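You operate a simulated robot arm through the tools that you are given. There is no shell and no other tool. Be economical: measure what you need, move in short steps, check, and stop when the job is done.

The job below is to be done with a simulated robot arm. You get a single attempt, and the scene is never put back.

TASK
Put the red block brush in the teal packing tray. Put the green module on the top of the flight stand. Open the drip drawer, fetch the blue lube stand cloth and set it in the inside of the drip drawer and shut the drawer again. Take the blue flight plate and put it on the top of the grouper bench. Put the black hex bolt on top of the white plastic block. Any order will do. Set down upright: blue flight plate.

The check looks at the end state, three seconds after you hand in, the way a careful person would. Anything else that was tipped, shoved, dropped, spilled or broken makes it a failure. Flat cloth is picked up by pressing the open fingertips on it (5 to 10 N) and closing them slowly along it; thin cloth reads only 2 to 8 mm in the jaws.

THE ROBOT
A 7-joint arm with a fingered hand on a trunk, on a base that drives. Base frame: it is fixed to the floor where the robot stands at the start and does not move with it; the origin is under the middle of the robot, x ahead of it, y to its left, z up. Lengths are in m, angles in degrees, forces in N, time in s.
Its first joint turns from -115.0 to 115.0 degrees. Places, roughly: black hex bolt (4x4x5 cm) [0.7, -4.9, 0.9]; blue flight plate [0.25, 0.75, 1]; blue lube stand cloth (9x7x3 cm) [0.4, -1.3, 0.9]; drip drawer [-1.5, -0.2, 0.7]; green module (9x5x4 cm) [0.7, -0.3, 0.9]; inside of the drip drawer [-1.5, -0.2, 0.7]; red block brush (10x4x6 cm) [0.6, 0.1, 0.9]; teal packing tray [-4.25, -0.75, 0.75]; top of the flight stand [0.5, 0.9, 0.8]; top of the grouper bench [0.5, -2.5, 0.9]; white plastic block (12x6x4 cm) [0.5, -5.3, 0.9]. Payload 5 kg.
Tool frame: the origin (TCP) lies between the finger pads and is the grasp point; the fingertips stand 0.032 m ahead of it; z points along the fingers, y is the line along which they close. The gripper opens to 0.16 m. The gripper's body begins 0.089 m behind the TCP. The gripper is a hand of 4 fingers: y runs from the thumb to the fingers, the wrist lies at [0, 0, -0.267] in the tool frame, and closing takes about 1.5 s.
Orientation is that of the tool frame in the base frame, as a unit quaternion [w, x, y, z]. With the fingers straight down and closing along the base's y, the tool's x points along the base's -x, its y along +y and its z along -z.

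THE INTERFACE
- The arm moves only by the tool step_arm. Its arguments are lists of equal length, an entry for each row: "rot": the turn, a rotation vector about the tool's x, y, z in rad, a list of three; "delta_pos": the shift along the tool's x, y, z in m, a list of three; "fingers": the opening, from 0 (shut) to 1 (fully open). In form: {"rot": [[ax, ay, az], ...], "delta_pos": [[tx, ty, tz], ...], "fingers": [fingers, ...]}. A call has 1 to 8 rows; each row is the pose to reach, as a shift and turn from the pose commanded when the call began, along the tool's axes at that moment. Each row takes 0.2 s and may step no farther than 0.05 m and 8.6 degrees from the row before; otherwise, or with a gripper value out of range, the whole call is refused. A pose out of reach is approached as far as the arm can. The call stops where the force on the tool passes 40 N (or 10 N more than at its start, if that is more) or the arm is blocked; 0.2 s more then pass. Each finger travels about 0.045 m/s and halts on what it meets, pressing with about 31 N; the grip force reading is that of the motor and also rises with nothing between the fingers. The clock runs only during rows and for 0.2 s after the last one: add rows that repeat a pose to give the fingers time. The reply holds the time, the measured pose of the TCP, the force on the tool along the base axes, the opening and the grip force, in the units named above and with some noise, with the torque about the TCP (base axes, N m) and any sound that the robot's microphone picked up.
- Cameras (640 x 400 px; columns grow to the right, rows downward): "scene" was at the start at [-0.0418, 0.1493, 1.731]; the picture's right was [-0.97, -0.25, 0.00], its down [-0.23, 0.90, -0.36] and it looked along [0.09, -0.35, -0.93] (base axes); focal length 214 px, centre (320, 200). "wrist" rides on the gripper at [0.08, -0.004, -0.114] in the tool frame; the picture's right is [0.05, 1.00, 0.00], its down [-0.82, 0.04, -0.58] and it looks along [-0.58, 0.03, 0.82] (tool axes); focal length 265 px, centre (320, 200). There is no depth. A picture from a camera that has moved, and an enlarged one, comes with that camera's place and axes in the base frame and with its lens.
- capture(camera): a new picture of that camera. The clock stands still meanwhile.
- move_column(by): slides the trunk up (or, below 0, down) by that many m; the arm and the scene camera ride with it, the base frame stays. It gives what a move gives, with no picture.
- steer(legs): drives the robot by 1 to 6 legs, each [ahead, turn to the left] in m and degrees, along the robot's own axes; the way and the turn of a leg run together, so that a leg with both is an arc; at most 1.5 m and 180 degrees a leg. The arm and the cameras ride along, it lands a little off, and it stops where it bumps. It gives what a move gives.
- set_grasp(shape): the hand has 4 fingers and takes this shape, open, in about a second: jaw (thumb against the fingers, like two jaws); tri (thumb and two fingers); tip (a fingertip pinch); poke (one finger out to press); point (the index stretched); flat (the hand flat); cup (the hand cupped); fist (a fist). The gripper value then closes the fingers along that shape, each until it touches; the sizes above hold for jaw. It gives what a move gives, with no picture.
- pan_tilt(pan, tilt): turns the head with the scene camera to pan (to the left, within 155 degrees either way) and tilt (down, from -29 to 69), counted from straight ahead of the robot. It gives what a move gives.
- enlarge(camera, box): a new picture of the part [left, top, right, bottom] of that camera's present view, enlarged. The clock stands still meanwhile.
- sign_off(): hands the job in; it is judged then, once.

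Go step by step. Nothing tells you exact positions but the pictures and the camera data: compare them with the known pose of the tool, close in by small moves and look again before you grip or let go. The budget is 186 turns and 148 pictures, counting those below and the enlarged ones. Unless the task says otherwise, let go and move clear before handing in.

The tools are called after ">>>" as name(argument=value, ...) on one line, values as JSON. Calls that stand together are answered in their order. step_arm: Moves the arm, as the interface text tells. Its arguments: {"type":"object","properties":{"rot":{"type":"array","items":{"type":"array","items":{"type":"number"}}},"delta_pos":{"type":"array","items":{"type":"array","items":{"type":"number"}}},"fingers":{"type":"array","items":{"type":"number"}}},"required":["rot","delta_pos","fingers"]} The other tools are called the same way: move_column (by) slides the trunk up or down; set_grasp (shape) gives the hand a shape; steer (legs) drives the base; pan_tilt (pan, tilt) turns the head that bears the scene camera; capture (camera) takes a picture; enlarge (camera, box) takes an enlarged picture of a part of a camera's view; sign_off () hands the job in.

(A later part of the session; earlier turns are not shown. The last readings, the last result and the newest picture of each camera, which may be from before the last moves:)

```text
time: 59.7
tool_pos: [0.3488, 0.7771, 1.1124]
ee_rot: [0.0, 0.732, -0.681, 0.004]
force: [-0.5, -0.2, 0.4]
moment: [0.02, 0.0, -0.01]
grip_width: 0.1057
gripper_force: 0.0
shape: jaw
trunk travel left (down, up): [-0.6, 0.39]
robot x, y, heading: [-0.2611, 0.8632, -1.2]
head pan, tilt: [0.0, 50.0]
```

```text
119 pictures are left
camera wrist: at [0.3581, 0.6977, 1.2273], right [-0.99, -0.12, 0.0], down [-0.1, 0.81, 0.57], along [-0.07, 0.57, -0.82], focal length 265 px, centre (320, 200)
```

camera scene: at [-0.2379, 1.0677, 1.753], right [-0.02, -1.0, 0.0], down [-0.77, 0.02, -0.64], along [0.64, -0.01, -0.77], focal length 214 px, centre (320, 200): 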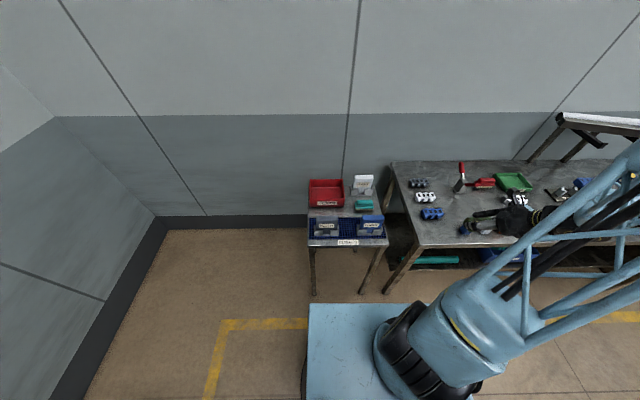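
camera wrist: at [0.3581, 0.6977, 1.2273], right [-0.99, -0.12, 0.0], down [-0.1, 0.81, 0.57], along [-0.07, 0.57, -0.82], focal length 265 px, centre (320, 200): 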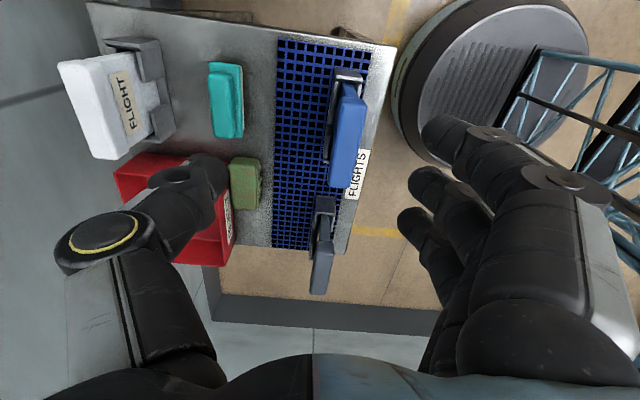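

The plate stands with its face towards -x, at about (0.32, 0.815) with its top near 0.93. I'll move over it and look again.

>>> step_arm(rot=[[0, 0, 0.036], [0, 0, 0.072]], delta_pos=[[-0.02, 0.0125, 0.03], [-0.04, 0.025, 0.06]], fingers=[0.66, 0.66])

>>> capture(camera="wrist")

>>> enlarge(camera="scene", box=[290, 165, 410, 260])

```text
time: 60.3
tool_pos: [0.3225, 0.8138, 1.0504]
ee_rot: [0.0, -0.707, 0.707, -0.003]
force: [-0.1, 0.8, -0.1]
moment: [-0.04, -0.02, -0.04]
grip_width: 0.106
gripper_force: 0.0
shape: jaw
trunk travel left (down, up): [-0.6, 0.39]
robot x, y, heading: [-0.2666, 0.8624, -1.1]
head pan, tilt: [0.0, 50.0]
```

```text
118 pictures are left
camera wrist: at [0.3256, 0.7337, 1.1665], right [-1.0, -0.05, -0.01], down [-0.04, 0.82, 0.57], along [-0.03, 0.57, -0.82], focal length 265 px, centre (320, 200)
```

wrist: 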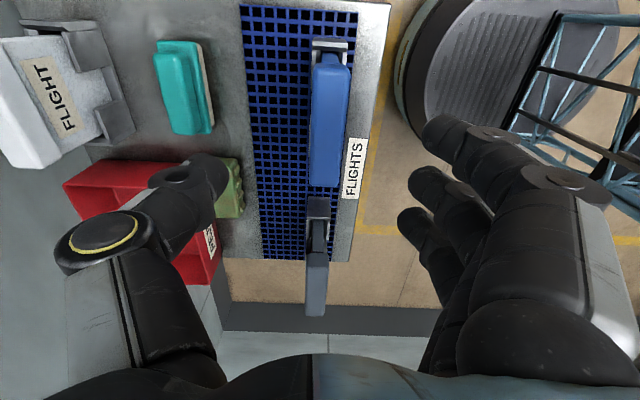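

```text
4.21 times, centred on (350, 212) of scene
camera zoom: at [-0.2382, 1.0686, 1.7529], right [-0.02, -1.0, 0.0], down [-0.77, 0.01, -0.64], along [0.64, -0.01, -0.77], focal length 903 px, centre (194, 147)
```

zoom: 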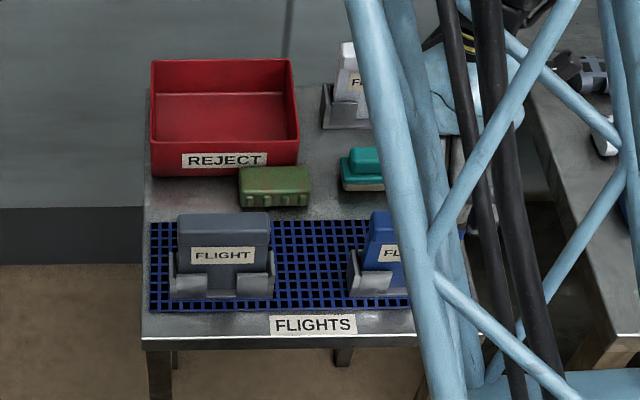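

The plate is centred at about (0.312, 0.816), 3.3 cm thick along x, with its top near 0.925. I'll lower the open fingers around its upper part.

>>> step_arm(rot=[[0, 0, 0], [0, 0, 0], [0, 0, 0]], delta_pos=[[-0.002, 0.0105, 0.04], [-0.002, 0.0105, 0.08], [-0.002, 0.0105, 0.11]], fingers=[0.66, 0.66, 0.66])

>>> capture(camera="wrist")

```text
time: 61.1
tool_pos: [0.3131, 0.8172, 0.9413]
ee_rot: [0.0, 0.707, -0.707, 0.004]
force: [-0.7, 0.2, 0.8]
moment: [0.01, 0.0, 0.01]
grip_width: 0.1056
gripper_force: 0.0
shape: jaw
trunk travel left (down, up): [-0.6, 0.39]
robot x, y, heading: [-0.2626, 0.8679, -1.2]
head pan, tilt: [0.0, 50.0]
```

```text
116 pictures are left
camera wrist: at [0.3162, 0.737, 1.0562], right [-1.0, -0.05, -0.01], down [-0.05, 0.82, 0.57], along [-0.03, 0.57, -0.82], focal length 265 px, centre (320, 200)
```

wrist: 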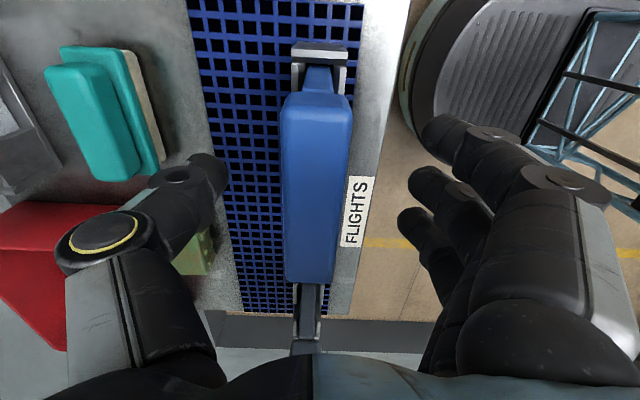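

Well centred; the plate's top is at about 0.935. I'll go 1.8 cm lower and close.

>>> step_arm(rot=[[0, 0, 0], [0, 0, 0], [0, 0, 0], [0, 0, 0], [0, 0, 0], [0, 0, 0], [0, 0, 0]], delta_pos=[[0, 0, 0.018], [0, 0, 0.018], [0, 0, 0.018], [0, 0, 0.018], [0, 0, 0.018], [0, 0, 0.018], [0, 0, 0.018]], fingers=[0.66, 0.5, 0.35, 0.2, 0.1, 0, 0])

>>> capture(camera="wrist")

```text
time: 62.7
tool_pos: [0.3117, 0.816, 0.9235]
ee_rot: [0.0, 0.707, -0.707, 0.004]
force: [-0.3, 0.3, 0.6]
moment: [0.0, 0.0, 0.01]
grip_width: 0.0095
gripper_force: 18.8
shape: jaw
trunk travel left (down, up): [-0.6, 0.39]
robot x, y, heading: [-0.2612, 0.8637, -1.4]
head pan, tilt: [0.0, 50.0]
```

```text
115 pictures are left
camera wrist: at [0.3158, 0.7359, 1.0383], right [-1.0, -0.05, 0.0], down [-0.05, 0.82, 0.57], along [-0.03, 0.57, -0.82], focal length 265 px, centre (320, 200)
```

wrist: 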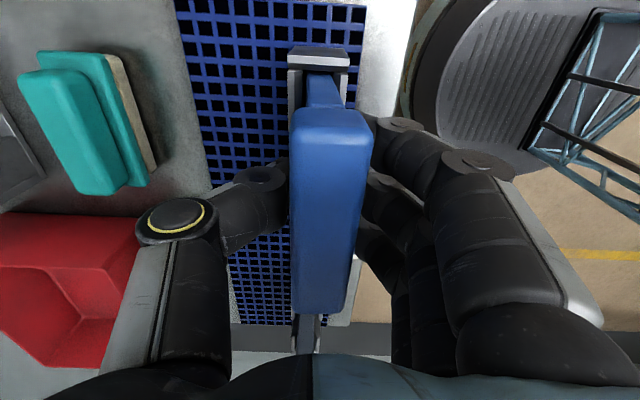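

The fingers have closed beneath the plate's thicker head, so it's hooked well. I'll lift it out of its holder.

>>> step_arm(rot=[[0, 0, 0], [0, 0, 0], [0, 0, 0], [0, 0, 0], [0, 0, 0], [0, 0, 0]], delta_pos=[[0, 0, 0], [0, 0, -0.03], [0, 0, -0.07], [0, 0, -0.11], [0, 0, -0.15], [0, 0, -0.19]], fingers=[0, 0, 0, 0, 0, 0])

>>> capture(camera="wrist")

>>> enlarge(camera="scene", box=[270, 130, 470, 270])

```text
time: 64.1
tool_pos: [0.31, 0.8185, 1.1147]
ee_rot: [0.0, -0.707, 0.707, -0.004]
force: [-0.5, 0.4, -2.8]
moment: [-0.01, -0.02, 0.05]
grip_width: 0.0093
gripper_force: 31.3
shape: jaw
trunk travel left (down, up): [-0.6, 0.39]
robot x, y, heading: [-0.2651, 0.8622, -1.1]
head pan, tilt: [0.0, 50.0]
```

```text
114 pictures are left
camera wrist: at [0.313, 0.7386, 1.2298], right [-1.0, -0.05, -0.01], down [-0.04, 0.82, 0.57], along [-0.03, 0.57, -0.82], focal length 265 px, centre (320, 200)
```

wrist: 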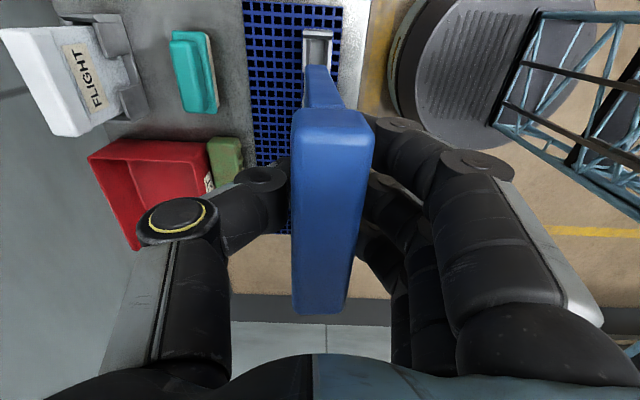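

```text
2.86 times, centred on (370, 200) of scene
camera zoom: at [-0.2391, 1.0678, 1.7529], right [-0.02, -1.0, 0.0], down [-0.77, 0.02, -0.64], along [0.64, -0.01, -0.77], focal length 613 px, centre (177, 200)
```

zoom: 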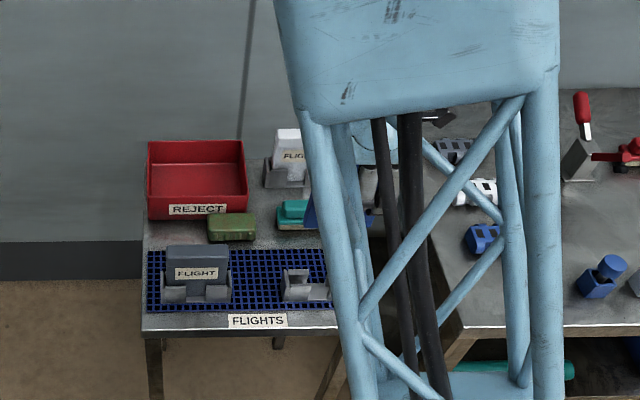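

The plate is out and its holder stayed put. I'll back up, turn to -y, and drive down the aisle towards the grouper bench, looking on the way.

>>> steer(legs=[[-0.22, 0], [0, -90], [1.2, 0]])

>>> pan_tilt(pan=10, tilt=25)

>>> capture(camera="scene")

>>> pan_tilt(pan=80, tilt=45)

>>> capture(camera="scene")

```text
time: 75.4
tool_pos: [-0.5519, -0.9004, 1.1148]
ee_rot: [-0.003, 0.003, 1.0, -0.002]
force: [0.1, -0.2, -2.4]
moment: [0.04, 0.04, 0.01]
grip_width: 0.0088
gripper_force: 30.9
shape: jaw
trunk travel left (down, up): [-0.6, 0.39]
robot x, y, heading: [-0.504, -0.3278, -91.5]
head pan, tilt: [0.0, 50.0]
```

```text
time: 76.3
tool_pos: [-0.5525, -0.9007, 1.1141]
ee_rot: [-0.003, 0.004, 1.0, -0.002]
force: [-0.5, 0.4, -2.9]
moment: [-0.01, -0.01, 0.01]
grip_width: 0.009
gripper_force: 30.6
shape: jaw
trunk travel left (down, up): [-0.6, 0.39]
robot x, y, heading: [-0.5012, -0.3224, -91.7]
head pan, tilt: [10.0, 25.0]
```

```text
112 pictures are left
camera scene: at [-0.2801, -0.3628, 1.7904], right [-0.99, -0.15, 0.0], down [-0.06, 0.42, -0.91], along [0.13, -0.9, -0.42], focal length 214 px, centre (320, 200)
```

scene: 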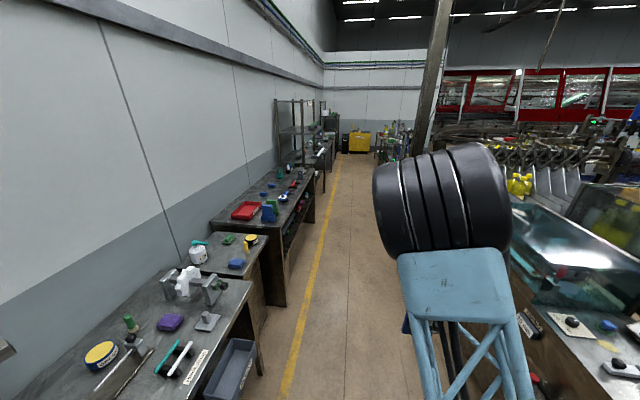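

```text
time: 77.7
tool_pos: [-0.5523, -0.9008, 1.1145]
ee_rot: [-0.003, 0.003, 1.0, -0.003]
force: [-0.8, 0.2, -2.1]
moment: [0.02, 0.0, 0.01]
grip_width: 0.0088
gripper_force: 31.4
shape: jaw
trunk travel left (down, up): [-0.6, 0.39]
robot x, y, heading: [-0.5012, -0.327, -91.5]
head pan, tilt: [80.0, 45.0]
```

```text
111 pictures are left
camera scene: at [-0.214, -0.2879, 1.7598], right [-0.2, -0.98, 0.0], down [-0.69, 0.14, -0.71], along [0.69, -0.14, -0.71], focal length 214 px, centre (320, 200)
```

scene: 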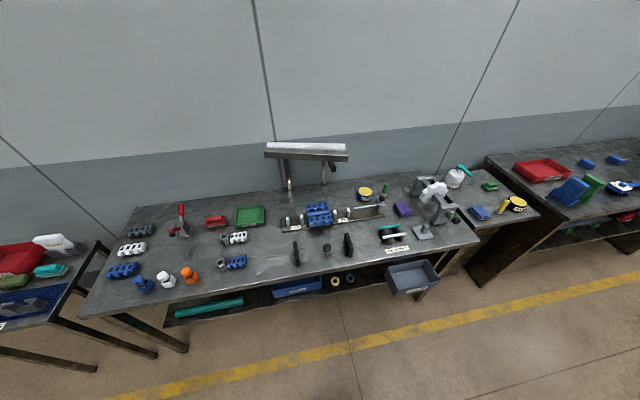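

The layout is clear: bench, lube stand with the blue cloth at about y -1.3, then the grouper bench. I'll drive on to y ≈ -2.4 and look left at it.

>>> steer(legs=[[1.4, 1.5], [0.65, 0]])

>>> pan_tilt(pan=85, tilt=45)

>>> capture(camera="scene")

```text
time: 87.9
tool_pos: [-0.5369, -2.9484, 1.1138]
ee_rot: [-0.002, -0.015, 1.0, -0.003]
force: [-0.3, -0.2, -1.8]
moment: [0.02, 0.02, 0.02]
grip_width: 0.0086
gripper_force: 31.1
shape: jaw
trunk travel left (down, up): [-0.6, 0.39]
robot x, y, heading: [-0.5093, -2.3761, -89.3]
head pan, tilt: [80.0, 45.0]
```

```text
time: 88.5
tool_pos: [-0.5374, -2.9495, 1.1146]
ee_rot: [-0.002, -0.014, 1.0, -0.003]
force: [0.5, -0.9, -1.7]
moment: [0.01, 0.02, 0.0]
grip_width: 0.0089
gripper_force: 31.0
shape: jaw
trunk travel left (down, up): [-0.6, 0.39]
robot x, y, heading: [-0.5054, -2.3718, -89.2]
head pan, tilt: [85.0, 45.0]
```

```text
110 pictures are left
camera scene: at [-0.221, -2.3167, 1.7598], right [-0.08, -1.0, 0.0], down [-0.71, 0.05, -0.71], along [0.7, -0.05, -0.71], focal length 214 px, centre (320, 200)
```

scene: 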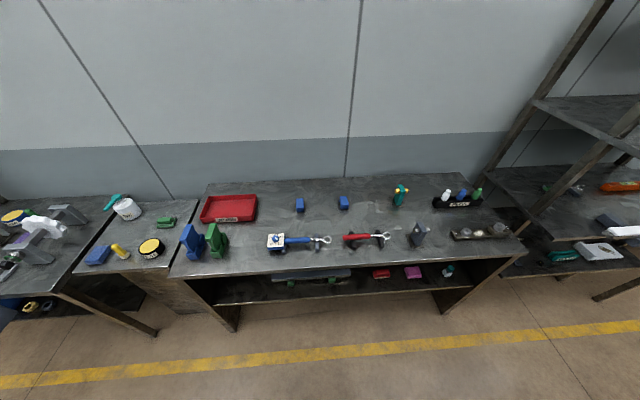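

The middle of the grouper bench is free around (0.52, -2.32). I'll turn to face it and drive up.

>>> steer(legs=[[0, 89.2], [0.3, 0]])

>>> pan_tilt(pan=0, tilt=50)

>>> capture(camera="scene")

```text
time: 94.5
tool_pos: [0.3612, -2.429, 1.1134]
ee_rot: [0.0, -0.705, 0.709, -0.004]
force: [1.3, 0.3, -1.4]
moment: [0.0, 0.02, 0.01]
grip_width: 0.0089
gripper_force: 31.1
shape: jaw
trunk travel left (down, up): [-0.6, 0.39]
robot x, y, heading: [-0.2161, -2.3783, -1.4]
head pan, tilt: [85.0, 45.0]
```

```text
time: 96.1
tool_pos: [0.3612, -2.4285, 1.1133]
ee_rot: [0.0, -0.706, 0.708, -0.004]
force: [0.3, -0.1, -1.5]
moment: [0.04, 0.02, -0.02]
grip_width: 0.0085
gripper_force: 31.3
shape: jaw
trunk travel left (down, up): [-0.6, 0.39]
robot x, y, heading: [-0.2132, -2.3791, -1.4]
head pan, tilt: [0.0, 50.0]
```

```text
109 pictures are left
camera scene: at [-0.1863, -2.1769, 1.7529], right [-0.03, -1.0, 0.0], down [-0.77, 0.02, -0.64], along [0.64, -0.02, -0.77], focal length 214 px, centre (320, 200)
```

scene: 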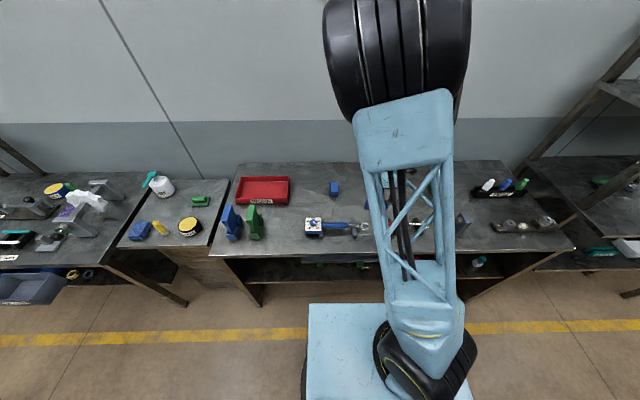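

The space at about (0.53, -2.2), behind the wrench and right of the red tray, is free. I'll move the plate over it and check with the wrist camera.

>>> step_arm(rot=[[0, 0, 0], [0, 0, 0], [0, 0, 0], [0, 0, 0], [0, 0, 0], [0, 0, 0]], delta_pos=[[-0.035, -0.028, 0], [-0.07, -0.056, 0], [-0.105, -0.084, 0], [-0.14, -0.113, 0], [-0.175, -0.141, 0], [-0.21, -0.169, 0]], fingers=[0, 0, 0, 0, 0, 0])

>>> capture(camera="wrist")

>>> enlarge(camera="scene", box=[200, 130, 420, 270])

```text
time: 97.5
tool_pos: [0.5323, -2.2172, 1.112]
ee_rot: [0.0, -0.705, 0.709, -0.003]
force: [0.3, -0.3, -2.1]
moment: [-0.03, 0.02, 0.0]
grip_width: 0.0086
gripper_force: 30.8
shape: jaw
trunk travel left (down, up): [-0.6, 0.39]
robot x, y, heading: [-0.2128, -2.3828, -1.4]
head pan, tilt: [0.0, 50.0]
```

```text
108 pictures are left
camera wrist: at [0.5348, -2.297, 1.2267], right [-1.0, -0.05, 0.0], down [-0.04, 0.82, 0.57], along [-0.02, 0.57, -0.82], focal length 265 px, centre (320, 200)
```

wrist: 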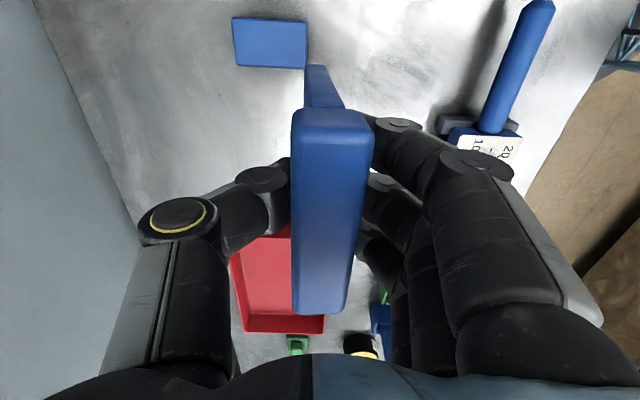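

```text
2.86 times, centred on (310, 200) of scene
camera zoom: at [-0.1855, -2.1757, 1.7527], right [-0.03, -1.0, 0.0], down [-0.77, 0.02, -0.64], along [0.64, -0.02, -0.77], focal length 613 px, centre (349, 200)
```

zoom: 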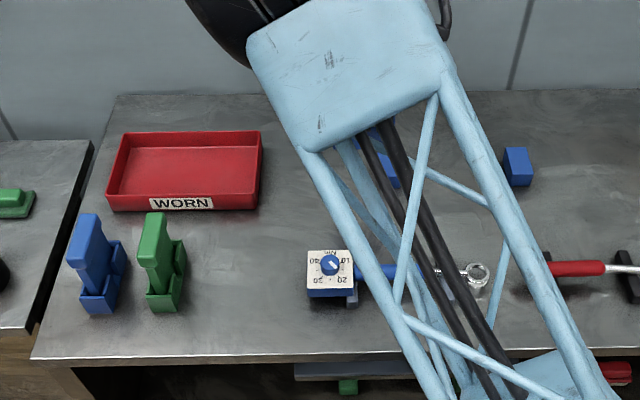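

The bench is clear there, but a small blue block stands near. I'll shift the plate to about (0.50, -2.17) and lower it.

>>> step_arm(rot=[[0, 0, 0], [0, 0, 0], [0, 0, 0], [0, 0, 0]], delta_pos=[[-0.035, 0.025, 0], [-0.045, 0.03, 0.035], [-0.045, 0.03, 0.075], [-0.045, 0.03, 0.11]], fingers=[0, 0, 0, 0])

>>> capture(camera="wrist")

>>> enlarge(camera="scene", box=[260, 150, 380, 250])

```text
time: 98.5
tool_pos: [0.504, -2.1731, 1.0043]
ee_rot: [-0.001, -0.705, 0.709, -0.004]
force: [0.5, 0.7, -2.3]
moment: [-0.02, 0.03, -0.01]
grip_width: 0.0087
gripper_force: 31.1
shape: jaw
trunk travel left (down, up): [-0.6, 0.39]
robot x, y, heading: [-0.2129, -2.3805, -1.3]
head pan, tilt: [0.0, 50.0]
```

```text
106 pictures are left
camera wrist: at [0.5072, -2.254, 1.1188], right [-1.0, -0.05, -0.01], down [-0.04, 0.82, 0.57], along [-0.02, 0.57, -0.82], focal length 265 px, centre (320, 200)
```

wrist: 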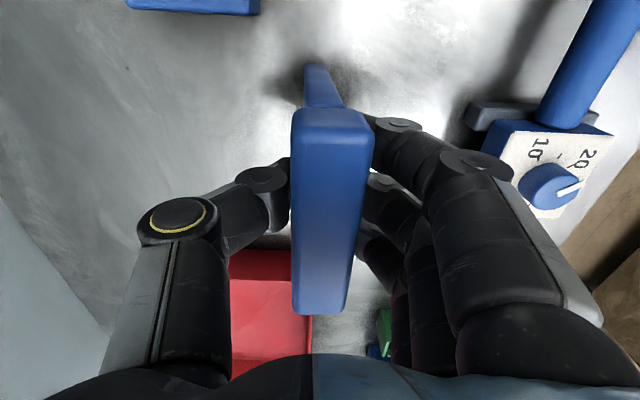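

```text
4.00 times, centred on (320, 200) of scene
camera zoom: at [-0.1859, -2.1762, 1.7529], right [-0.03, -1.0, 0.0], down [-0.77, 0.02, -0.64], along [0.64, -0.02, -0.77], focal length 858 px, centre (320, 200)
```

zoom: 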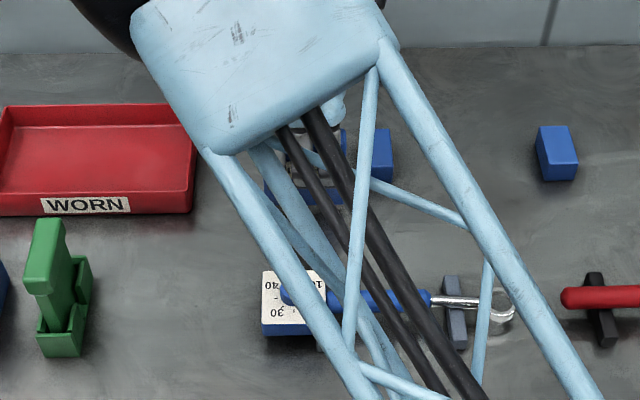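

The spot is clear. I'm lowering slowly until it touches.

>>> step_arm(rot=[[0, 0, 0], [0, 0, 0], [0, 0, 0], [0, 0, 0], [0, 0, 0], [0, 0, 0], [0, 0, 0]], delta_pos=[[0, 0, 0.02], [0, 0, 0.026], [0, 0, 0.031], [0, 0, 0.036], [0, 0, 0.04], [0, 0, 0.044], [0, 0, 0.048]], fingers=[0, 0, 0, 0, 0, 0, 0])

```text
time: 99.0
tool_pos: [0.5091, -2.1769, 0.9895]
ee_rot: [0.005, -0.705, 0.71, -0.006]
force: [-2.0, -0.4, 25.4]
moment: [-0.05, 0.25, -0.01]
grip_width: 0.0111
gripper_force: 30.4
shape: jaw
trunk travel left (down, up): [-0.6, 0.39]
robot x, y, heading: [-0.2155, -2.3811, -1.4]
head pan, tilt: [0.0, 50.0]
stopped in row 2: the force on the tool passed its limit at 44 N (the readings are from after the stop); the commanded pose is now the measured one
```

It made contact at a TCP height of about 0.987. I'll look before letting go.

>>> capture(camera="wrist")

>>> pan_tilt(pan=-5, tilt=44)

>>> enlarge(camera="scene", box=[240, 150, 340, 250])

```text
104 pictures are left
camera wrist: at [0.5097, -2.2558, 1.1037], right [-1.0, -0.04, -0.02], down [-0.05, 0.82, 0.58], along [-0.01, 0.58, -0.82], focal length 265 px, centre (320, 200)
```

wrist: 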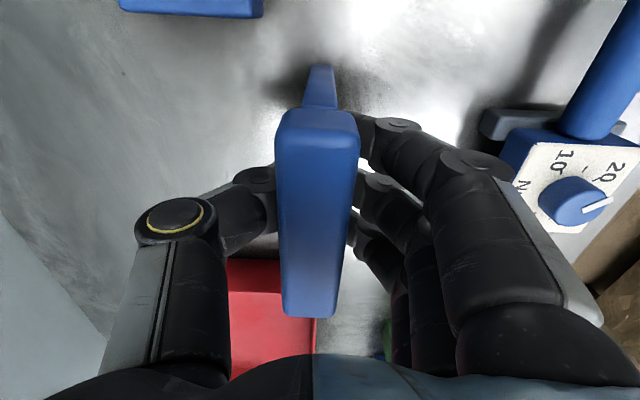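

```text
time: 99.7
tool_pos: [0.5072, -2.1747, 0.9887]
ee_rot: [0.005, -0.705, 0.709, -0.006]
force: [1.7, 0.2, 35.4]
moment: [-0.03, -0.05, 0.04]
grip_width: 0.0114
gripper_force: 31.6
shape: jaw
trunk travel left (down, up): [-0.6, 0.39]
robot x, y, heading: [-0.2131, -2.3807, -1.5]
head pan, tilt: [-5.0, 44.0]
```

```text
4.00 times, centred on (290, 200) of scene
camera zoom: at [-0.1844, -2.1848, 1.7616], right [-0.11, -0.99, 0.0], down [-0.69, 0.08, -0.72], along [0.72, -0.08, -0.69], focal length 858 px, centre (440, 200)
```

zoom: 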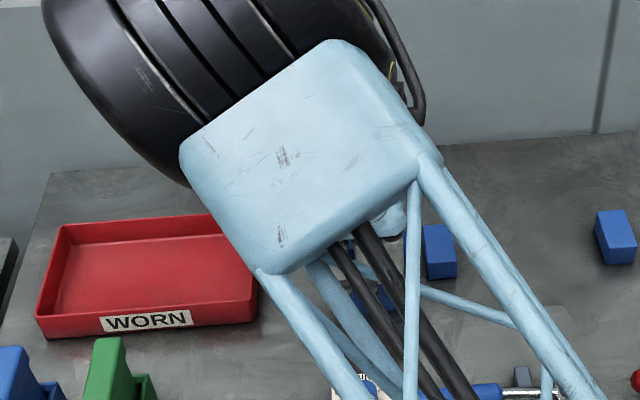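

The load has flexed the grip a bit. I'll raise the hand 3 mm to unload it and look again.

>>> step_arm(rot=[[0, 0, 0], [0, 0, 0]], delta_pos=[[0, 0, -0.003], [0, 0, -0.003]], fingers=[0, 0])

>>> capture(camera="wrist")

```text
time: 100.3
tool_pos: [0.5068, -2.1758, 0.9894]
ee_rot: [0.004, -0.704, 0.71, -0.005]
force: [0.4, -0.4, 20.3]
moment: [0.0, -0.05, 0.03]
grip_width: 0.0113
gripper_force: 31.0
shape: jaw
trunk travel left (down, up): [-0.6, 0.39]
robot x, y, heading: [-0.2155, -2.3781, -1.7]
head pan, tilt: [-5.0, 44.0]
```

```text
102 pictures are left
camera wrist: at [0.508, -2.2556, 1.104], right [-1.0, -0.04, -0.01], down [-0.04, 0.82, 0.57], along [-0.02, 0.57, -0.82], focal length 265 px, centre (320, 200)
```

wrist: 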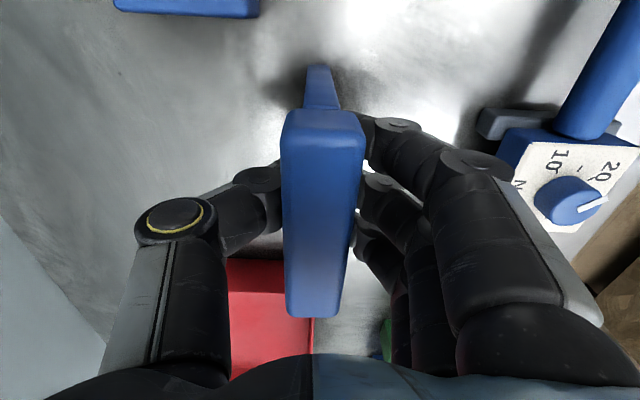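

>>> step_arm(rot=[[0, 0, 0], [0, 0, 0]], delta_pos=[[0, 0, -0.003], [0, 0, -0.003]], fingers=[0, 0])

```text
time: 100.9
tool_pos: [0.5064, -2.1751, 0.9899]
ee_rot: [0.002, -0.705, 0.71, -0.005]
force: [0.0, 0.7, -1.5]
moment: [-0.01, 0.0, -0.01]
grip_width: 0.0101
gripper_force: 31.6
shape: jaw
trunk travel left (down, up): [-0.6, 0.39]
robot x, y, heading: [-0.2132, -2.3828, -1.4]
head pan, tilt: [-5.0, 44.0]
```

It's just barely hanging above the surface. I'll lower by 1.5 mm to touch, then open slowly.

>>> step_arm(rot=[[0, 0, 0], [0, 0, 0], [0, 0, 0], [0, 0, 0], [0, 0, 0], [0, 0, 0]], delta_pos=[[0, 0, 0.0015], [0, 0, 0.0015], [0, 0, 0.0015], [0, 0, 0.0015], [0, 0, 0.0015], [0, 0, 0.0015]], fingers=[0, 0.06, 0.09, 0.12, 0.15, 0.15])

>>> capture(camera="wrist")

```text
time: 102.3
tool_pos: [0.5065, -2.1745, 0.9896]
ee_rot: [0.004, -0.705, 0.71, -0.005]
force: [-0.2, -0.3, 0.2]
moment: [0.02, 0.01, 0.02]
grip_width: 0.0236
gripper_force: 0.0
shape: jaw
trunk travel left (down, up): [-0.6, 0.39]
robot x, y, heading: [-0.2123, -2.3813, -1.3]
head pan, tilt: [-5.0, 44.0]
```

```text
101 pictures are left
camera wrist: at [0.5095, -2.2555, 1.1048], right [-1.0, -0.04, -0.01], down [-0.04, 0.82, 0.57], along [-0.02, 0.57, -0.82], focal length 265 px, centre (320, 200)
```

wrist: 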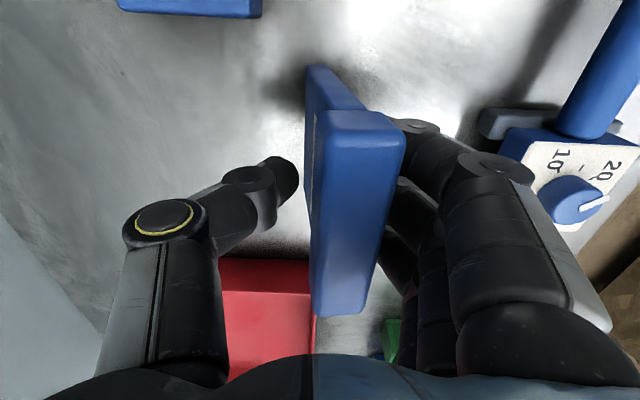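

The plate starts to lean when released, so it may not stand freely like this. I'll close again straight away, lift, and inspect its side profile.

>>> step_arm(rot=[[0, 0, 0], [0, 0, 0], [0, 0, 0], [0, 0, 0]], delta_pos=[[0, 0, 0], [0, 0, 0], [0, 0, 0], [0, 0, 0]], fingers=[0.08, 0, 0, 0])

>>> capture(camera="wrist")

```text
time: 103.3
tool_pos: [0.5087, -2.1747, 0.9902]
ee_rot: [0.003, -0.705, 0.71, -0.005]
force: [0.3, 0.2, 0.9]
moment: [0.03, 0.01, -0.03]
grip_width: 0.009
gripper_force: 31.4
shape: jaw
trunk travel left (down, up): [-0.6, 0.39]
robot x, y, heading: [-0.2108, -2.3787, -1.7]
head pan, tilt: [-5.0, 44.0]
```

```text
100 pictures are left
camera wrist: at [0.5096, -2.2555, 1.1046], right [-1.0, -0.04, -0.01], down [-0.04, 0.82, 0.57], along [-0.02, 0.57, -0.82], focal length 265 px, centre (320, 200)
```

wrist: 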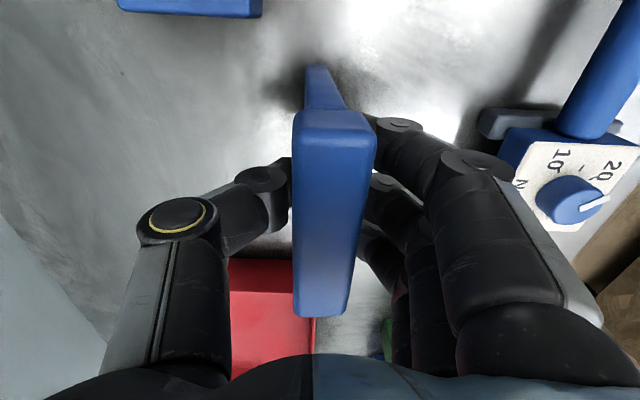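

Regripped and square. I'll lift it, move it left, and turn it edge-on to the head camera to see its profile.

>>> step_arm(rot=[[0, 0, 0], [0, 0, 0], [0, 0, 0], [0, 0, -0.148], [0, 0, -0.296], [0, 0, -0.444], [0, 0, -0.592], [0, 0, -0.74]], delta_pos=[[0, 0, -0.04], [0, 0, -0.08], [0, 0, -0.12], [-0.04, 0.0, -0.14], [-0.08, 0.01, -0.16], [-0.12, 0.02, -0.18], [-0.16, 0.03, -0.18], [-0.2, 0.04, -0.18]], fingers=[0, 0, 0, 0, 0, 0, 0, 0])

>>> step_arm(rot=[[0, 0, -0.14], [0, 0, -0.28], [0, 0, -0.42], [0, 0, -0.56], [0, 0, -0.7], [0, 0, -0.82]], delta_pos=[[0, 0, 0], [0, 0, 0], [0, 0, 0], [0, 0, 0], [0, 0, 0], [0, 0, 0]], fingers=[0, 0, 0, 0, 0, 0])

>>> pan_tilt(pan=10, tilt=40)

>>> capture(camera="scene")

```text
time: 105.1
tool_pos: [0.4638, -1.9741, 1.1683]
ee_rot: [-0.001, 0.914, -0.406, 0.006]
force: [-0.1, 0.8, -2.6]
moment: [-0.01, -0.02, 0.0]
grip_width: 0.0092
gripper_force: 30.9
shape: jaw
trunk travel left (down, up): [-0.6, 0.39]
robot x, y, heading: [-0.2101, -2.3796, -1.0]
head pan, tilt: [-5.0, 44.0]
```

```text
time: 106.5
tool_pos: [0.4675, -1.9747, 1.1703]
ee_rot: [0.001, 1.0, -0.008, 0.006]
force: [0.3, -0.5, -1.9]
moment: [0.02, -0.01, -0.01]
grip_width: 0.0093
gripper_force: 31.1
shape: jaw
trunk travel left (down, up): [-0.6, 0.39]
robot x, y, heading: [-0.2119, -2.3791, -1.2]
head pan, tilt: [-5.0, 44.0]
```

```text
time: 107.3
tool_pos: [0.4668, -1.9741, 1.1702]
ee_rot: [0.001, 1.0, -0.009, 0.006]
force: [-0.4, -0.1, -2.1]
moment: [0.0, 0.02, 0.01]
grip_width: 0.0092
gripper_force: 30.8
shape: jaw
trunk travel left (down, up): [-0.6, 0.39]
robot x, y, heading: [-0.2123, -2.3812, -1.5]
head pan, tilt: [10.0, 40.0]
```

```text
99 pictures are left
camera scene: at [-0.1791, -2.162, 1.767], right [0.15, -0.99, 0.0], down [-0.64, -0.1, -0.77], along [0.76, 0.11, -0.64], focal length 214 px, centre (320, 200)
```

scene: 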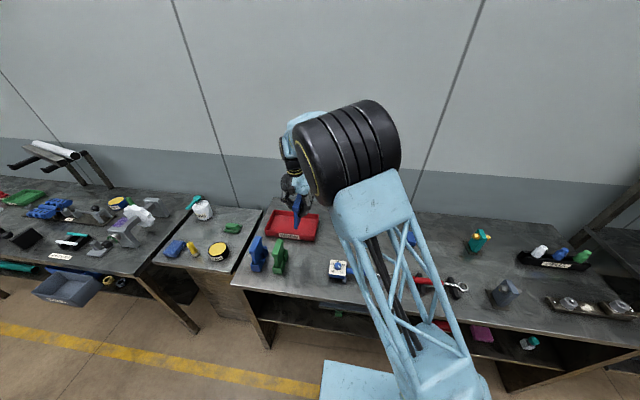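

>>> enlarge(camera="scene", box=[240, 160, 340, 280])

>>> capture(camera="wrist")

```text
3.33 times, centred on (290, 220) of scene
camera zoom: at [-0.1791, -2.162, 1.767], right [0.15, -0.99, 0.0], down [-0.64, -0.1, -0.77], along [0.76, 0.11, -0.64], focal length 715 px, centre (420, 133)
```

zoom: 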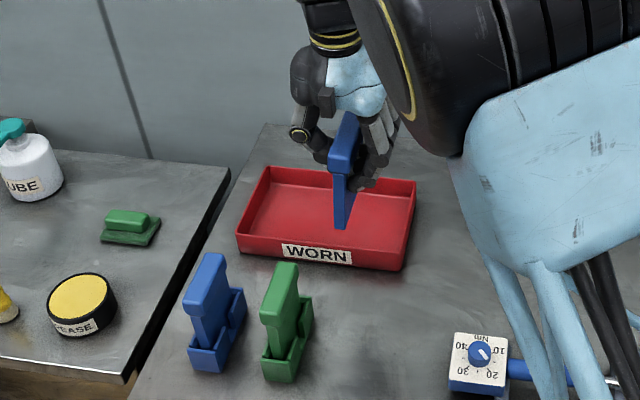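

```text
97 pictures are left
camera wrist: at [0.5448, -1.9718, 1.2852], right [0.03, -1.0, 0.0], down [-0.82, -0.03, 0.57], along [-0.57, -0.02, -0.82], focal length 265 px, centre (320, 200)
```

wrist: 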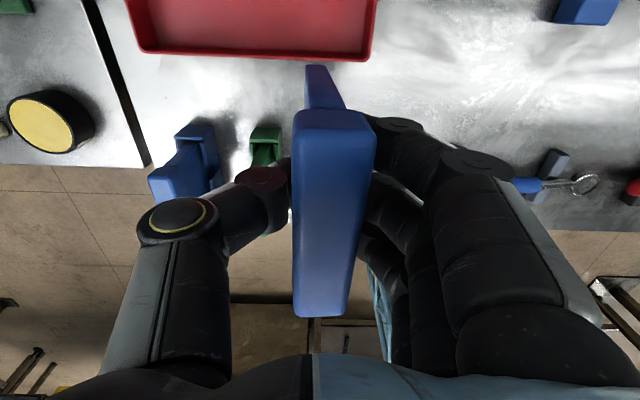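

In profile it's a symmetric T, but it hangs tilted a few degrees in the grip. I'll enlarge it to measure the tilt.

>>> enlarge(camera="scene", box=[280, 185, 312, 235])

```text
8.00 times, centred on (296, 210) of scene
camera zoom: at [-0.1791, -2.162, 1.767], right [0.15, -0.99, 0.0], down [-0.64, -0.1, -0.77], along [0.76, 0.11, -0.64], focal length 1716 px, centre (512, 120)
```

zoom: 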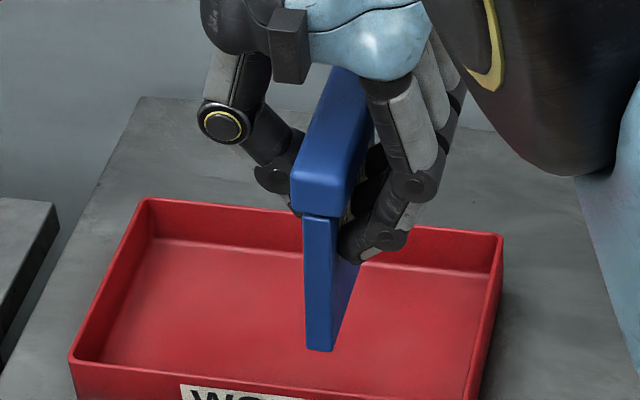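

The plate leans about 4° in the grip, which explains the tipping. I'll tilt the hand to compensate, move over free bench at about (0.47, -2.01), and verify edge-on.

>>> step_arm(rot=[[-0.035, 0, 0], [-0.07, 0, 0], [-0.07, 0, 0], [-0.07, 0, 0]], delta_pos=[[0.001, 0.018, 0], [0.003, 0.036, 0.03], [0.003, 0.036, 0.07], [0.003, 0.036, 0.1]], fingers=[0, 0, 0, 0])

>>> enlarge(camera="scene", box=[275, 195, 323, 265])

```text
time: 108.3
tool_pos: [0.4695, -2.0103, 1.0684]
ee_rot: [0.036, 0.999, -0.009, 0.006]
force: [0.7, -0.5, -2.0]
moment: [0.02, 0.03, -0.01]
grip_width: 0.0095
gripper_force: 30.6
shape: jaw
trunk travel left (down, up): [-0.6, 0.39]
robot x, y, heading: [-0.2167, -2.3812, -1.3]
head pan, tilt: [10.0, 40.0]
```

```text
5.71 times, centred on (299, 230) of scene
camera zoom: at [-0.1787, -2.1616, 1.767], right [0.15, -0.99, 0.0], down [-0.64, -0.1, -0.77], along [0.76, 0.11, -0.64], focal length 1226 px, centre (440, 29)
```

zoom: 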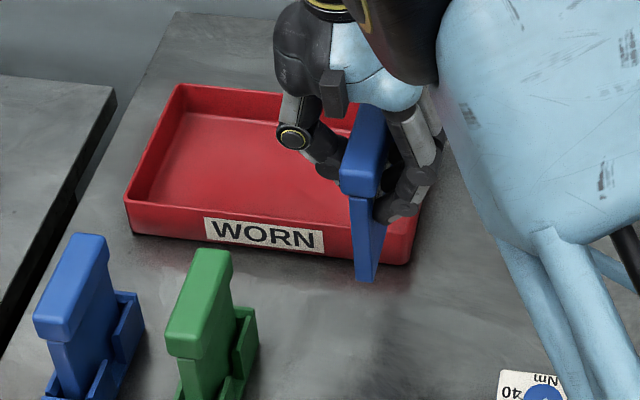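

The panel now looks vertical. I'm lowering it to just above contact, then in 2 mm steps.

>>> step_arm(rot=[[0, 0, 0], [0, 0, 0], [0, 0, 0]], delta_pos=[[0, -0.0025, 0.035], [0, -0.005, 0.068], [0, -0.0053, 0.074]], fingers=[0, 0, 0])

>>> step_arm(rot=[[0, 0, 0], [0, 0, 0]], delta_pos=[[0, -0.0001, 0.002], [0, -0.0002, 0.0035]], fingers=[0, 0])

```text
time: 109.1
tool_pos: [0.4647, -2.0106, 0.9968]
ee_rot: [0.035, 0.999, -0.009, 0.004]
force: [-12.9, -1.4, 18.9]
moment: [-0.16, -0.1, -0.07]
grip_width: 0.0116
gripper_force: 30.9
shape: jaw
trunk travel left (down, up): [-0.6, 0.39]
robot x, y, heading: [-0.2115, -2.3807, -1.6]
head pan, tilt: [10.0, 40.0]
stopped in row 3: the force on the tool passed its limit at 45 N (the readings are from after the stop); the commanded pose is now the measured one
```

```text
time: 109.7
tool_pos: [0.4642, -2.0115, 0.9944]
ee_rot: [0.036, 0.999, -0.009, 0.004]
force: [-20.3, -1.3, 28.7]
moment: [-0.13, -0.32, -0.1]
grip_width: 0.0117
gripper_force: 31.5
shape: jaw
trunk travel left (down, up): [-0.6, 0.39]
robot x, y, heading: [-0.2088, -2.3793, -1.4]
head pan, tilt: [10.0, 40.0]
```

It has touched with one corner first. I'll unload and look.

>>> step_arm(rot=[[0, 0, 0], [0, 0, 0]], delta_pos=[[0, 0, -0.005], [0, 0, -0.005]], fingers=[0, 0])

>>> enlarge(camera="scene", box=[275, 205, 323, 275])

>>> capture(camera="wrist")

```text
time: 110.3
tool_pos: [0.4655, -2.0113, 0.9965]
ee_rot: [0.036, 0.999, -0.008, 0.004]
force: [-11.9, 2.5, 10.1]
moment: [0.04, 0.19, -0.01]
grip_width: 0.0115
gripper_force: 30.5
shape: jaw
trunk travel left (down, up): [-0.6, 0.39]
robot x, y, heading: [-0.2183, -2.3806, -1.7]
head pan, tilt: [10.0, 40.0]
```

```text
5.71 times, centred on (299, 240) of scene
camera zoom: at [-0.1817, -2.1622, 1.7669], right [0.15, -0.99, 0.0], down [-0.63, -0.1, -0.77], along [0.76, 0.11, -0.64], focal length 1226 px, centre (440, -29)
```

zoom: 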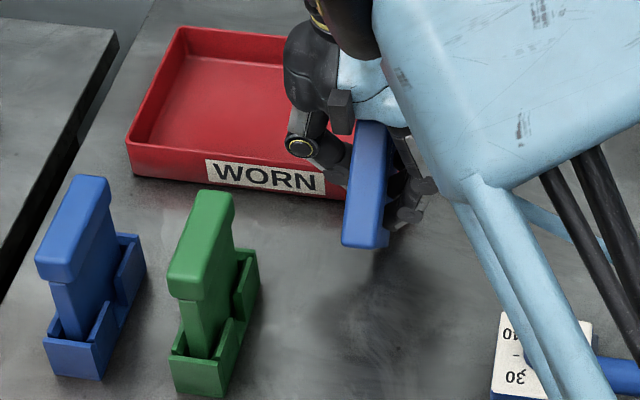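

```text
93 pictures are left
camera wrist: at [0.5446, -2.0005, 1.1115], right [0.03, -1.0, 0.07], down [-0.82, 0.01, 0.57], along [-0.57, -0.08, -0.82], focal length 265 px, centre (320, 200)
```

wrist: 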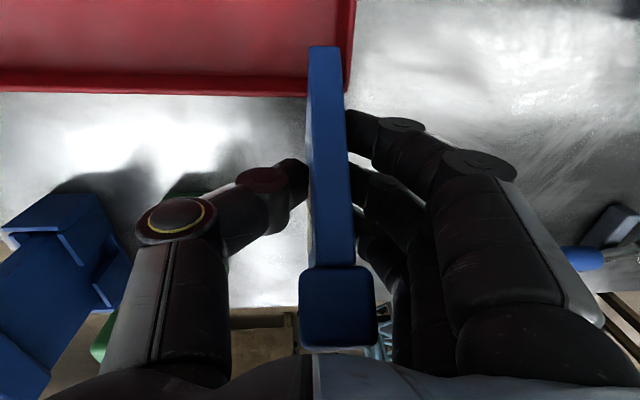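

The plate has swivelled in the pinch, probably because its far corner met the tray rim; the tray itself didn't move. I'll lift clear first.

>>> step_arm(rot=[[0, 0, 0], [0, 0, 0], [0, 0, 0], [0, 0, 0], [0, 0, 0]], delta_pos=[[0, 0.001, -0.02], [0, 0.004, -0.05], [0, 0.007, -0.09], [0, 0.01, -0.13], [0, 0.012, -0.17]], fingers=[0, 0, 0, 0, 0])

>>> capture(camera="wrist")

>>> enlarge(camera="scene", box=[260, 175, 340, 275])

```text
time: 111.5
tool_pos: [0.4639, -2.0108, 1.167]
ee_rot: [0.036, 0.999, -0.008, 0.004]
force: [-0.5, 0.5, -1.5]
moment: [0.06, -0.1, 0.0]
grip_width: 0.0109
gripper_force: 31.0
shape: jaw
trunk travel left (down, up): [-0.6, 0.39]
robot x, y, heading: [-0.2113, -2.3808, -1.6]
head pan, tilt: [10.0, 40.0]
```

```text
92 pictures are left
camera wrist: at [0.5422, -2.0001, 1.2813], right [0.03, -1.0, 0.07], down [-0.82, 0.01, 0.57], along [-0.57, -0.08, -0.82], focal length 265 px, centre (320, 200)
```

wrist: 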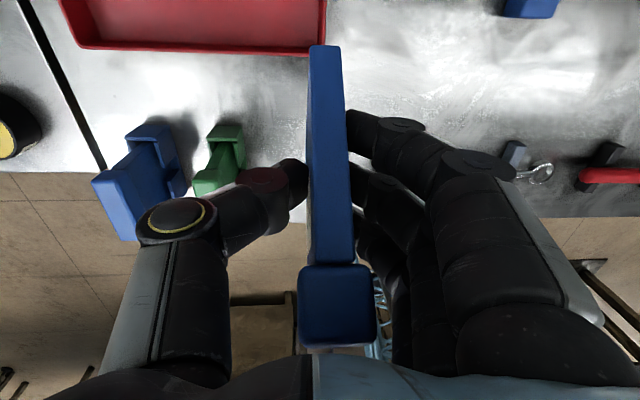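

```text
4.00 times, centred on (300, 225) of scene
camera zoom: at [-0.1804, -2.1626, 1.7671], right [0.15, -0.99, 0.0], down [-0.64, -0.1, -0.77], along [0.76, 0.11, -0.64], focal length 858 px, centre (400, 100)
```

zoom: 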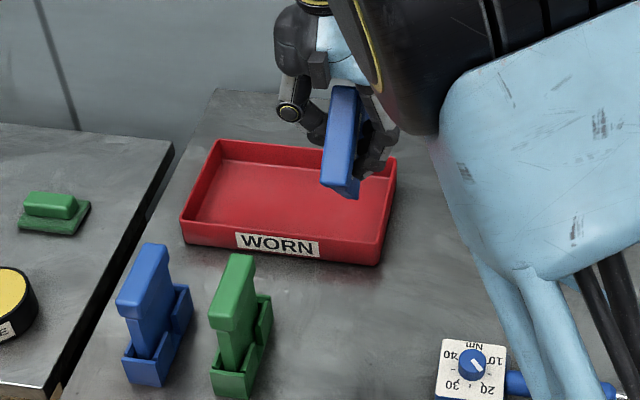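

The plate swivelled about 54° around the pinch axis. If I turn the hand 180° and pitch it forward, the panel becomes vertical again with a natural reach, so I'll turn now.

>>> step_arm(rot=[[0, 0, 0.148], [0, 0, 0.296], [0, 0, 0.444], [0, 0, 0.592], [0, 0, 0.74], [0, 0, 0.888], [0, 0, 1.036], [0, 0, 1.184]], delta_pos=[[0, 0, 0], [0, 0, 0], [0, 0, 0], [0, 0, 0], [0, 0, 0], [0, 0, 0], [0, 0, 0], [0, 0, 0]], fingers=[0, 0, 0, 0, 0, 0, 0, 0])

>>> step_arm(rot=[[0, 0, 0.148], [0, 0, 0.296], [0, 0, 0.444], [0, 0, 0.592], [0, 0, 0.74], [0, 0, 0.888], [0, 0, 1.036], [0, 0, 1.184]], delta_pos=[[0, 0, 0], [0, 0, 0], [0, 0, 0], [0, 0, 0], [0, 0, 0], [0, 0, 0], [0, 0, 0], [0, 0, 0]], fingers=[0, 0, 0, 0, 0, 0, 0, 0])

>>> step_arm(rot=[[0, 0, 0.148], [0, 0, 0.296], [0, 0, 0.444], [0, 0, 0.592], [0, 0, 0.74], [0, 0, 0.773]], delta_pos=[[0, 0, 0], [0, 0, 0], [0, 0, 0], [0, 0, 0], [0, 0, 0], [0, 0, 0]], fingers=[0, 0, 0, 0, 0, 0])

>>> enlarge(camera="scene", box=[260, 175, 340, 275])

```text
time: 113.3
tool_pos: [0.4657, -2.0079, 1.1663]
ee_rot: [0.028, 0.824, -0.566, 0.024]
force: [-0.2, 1.2, -2.3]
moment: [-0.1, 0.01, 0.0]
grip_width: 0.0108
gripper_force: 31.0
shape: jaw
trunk travel left (down, up): [-0.6, 0.39]
robot x, y, heading: [-0.2141, -2.3784, -1.3]
head pan, tilt: [10.0, 40.0]
```

```text
time: 115.1
tool_pos: [0.4677, -2.0112, 1.1665]
ee_rot: [-0.021, -0.661, 0.749, -0.03]
force: [-0.1, -0.2, -1.7]
moment: [0.0, 0.0, 0.02]
grip_width: 0.0106
gripper_force: 31.1
shape: jaw
out of reach, approached as far as the arm can: row 4, 5, 6, 7, 8
trunk travel left (down, up): [-0.6, 0.39]
robot x, y, heading: [-0.212, -2.3797, -1.3]
head pan, tilt: [10.0, 40.0]
```

```text
time: 116.5
tool_pos: [0.3747, -2.2511, 1.2551]
ee_rot: [-0.004, -0.382, 0.923, -0.04]
force: [0.4, -7.4, 3.1]
moment: [0.72, 0.13, 0.0]
grip_width: 0.0095
gripper_force: 30.8
shape: jaw
out of reach, approached as far as the arm can: row 1, 2, 3, 4, 5, 6
trunk travel left (down, up): [-0.6, 0.39]
robot x, y, heading: [-0.2125, -2.3788, -1.5]
head pan, tilt: [10.0, 40.0]
```

```text
4.00 times, centred on (300, 225) of scene
camera zoom: at [-0.1784, -2.1643, 1.768], right [0.15, -0.99, 0.0], down [-0.64, -0.1, -0.77], along [0.76, 0.12, -0.64], focal length 858 px, centre (400, 100)
```

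zoom: 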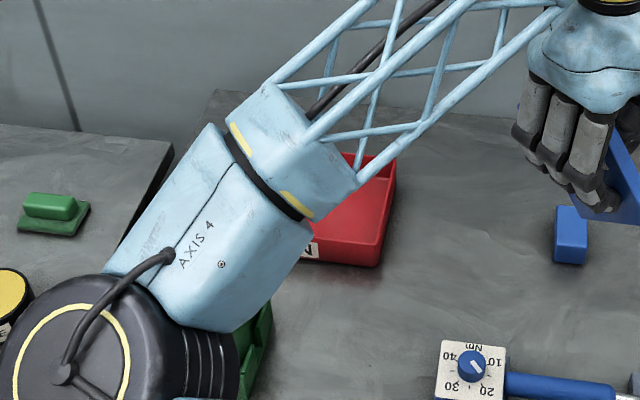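

The wrist can't turn that way and the arm reconfigured with the elbow low. I'll check the surroundings before moving back.

>>> capture(camera="scene")

```text
89 pictures are left
camera scene: at [-0.1784, -2.1643, 1.768], right [0.15, -0.99, 0.0], down [-0.64, -0.1, -0.77], along [0.76, 0.12, -0.64], focal length 214 px, centre (320, 200)
```

scene: 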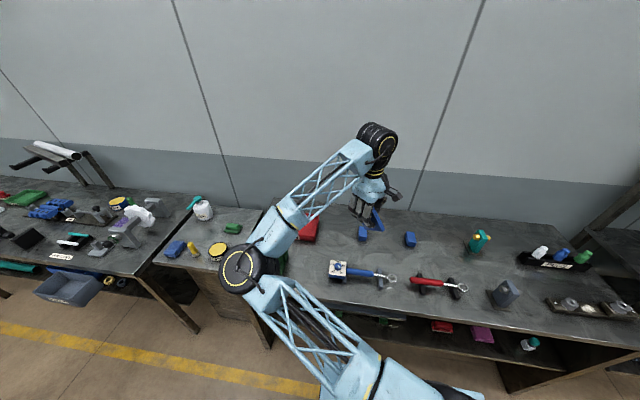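

Nothing looks disturbed. I'll reverse the rotation to bring the arm back.

>>> step_arm(rot=[[0, 0, -0.148], [0, 0, -0.296], [0, 0, -0.444], [0, 0, -0.592], [0, 0, -0.74], [0, 0, -0.888], [0, 0, -1.036], [0, 0, -1.184]], delta_pos=[[0, 0, 0], [0, 0, 0], [0, 0, 0], [0, 0, 0], [0, 0, 0], [0, 0, 0], [0, 0, 0], [0, 0, 0]], fingers=[0, 0, 0, 0, 0, 0, 0, 0])

>>> capture(camera="scene")

```text
time: 118.3
tool_pos: [0.3732, -2.2458, 1.2607]
ee_rot: [0.022, 0.833, -0.552, 0.031]
force: [-0.7, 0.4, -2.8]
moment: [-0.03, 0.04, 0.0]
grip_width: 0.0098
gripper_force: 31.0
shape: jaw
trunk travel left (down, up): [-0.6, 0.39]
robot x, y, heading: [-0.2098, -2.3803, -1.6]
head pan, tilt: [10.0, 40.0]
```

```text
88 pictures are left
camera scene: at [-0.18, -2.1625, 1.7671], right [0.15, -0.99, 0.0], down [-0.64, -0.1, -0.77], along [0.76, 0.11, -0.64], focal length 214 px, centre (320, 200)
```

scene: 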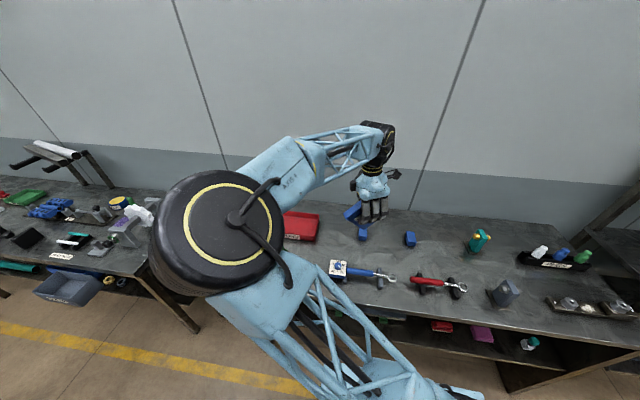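

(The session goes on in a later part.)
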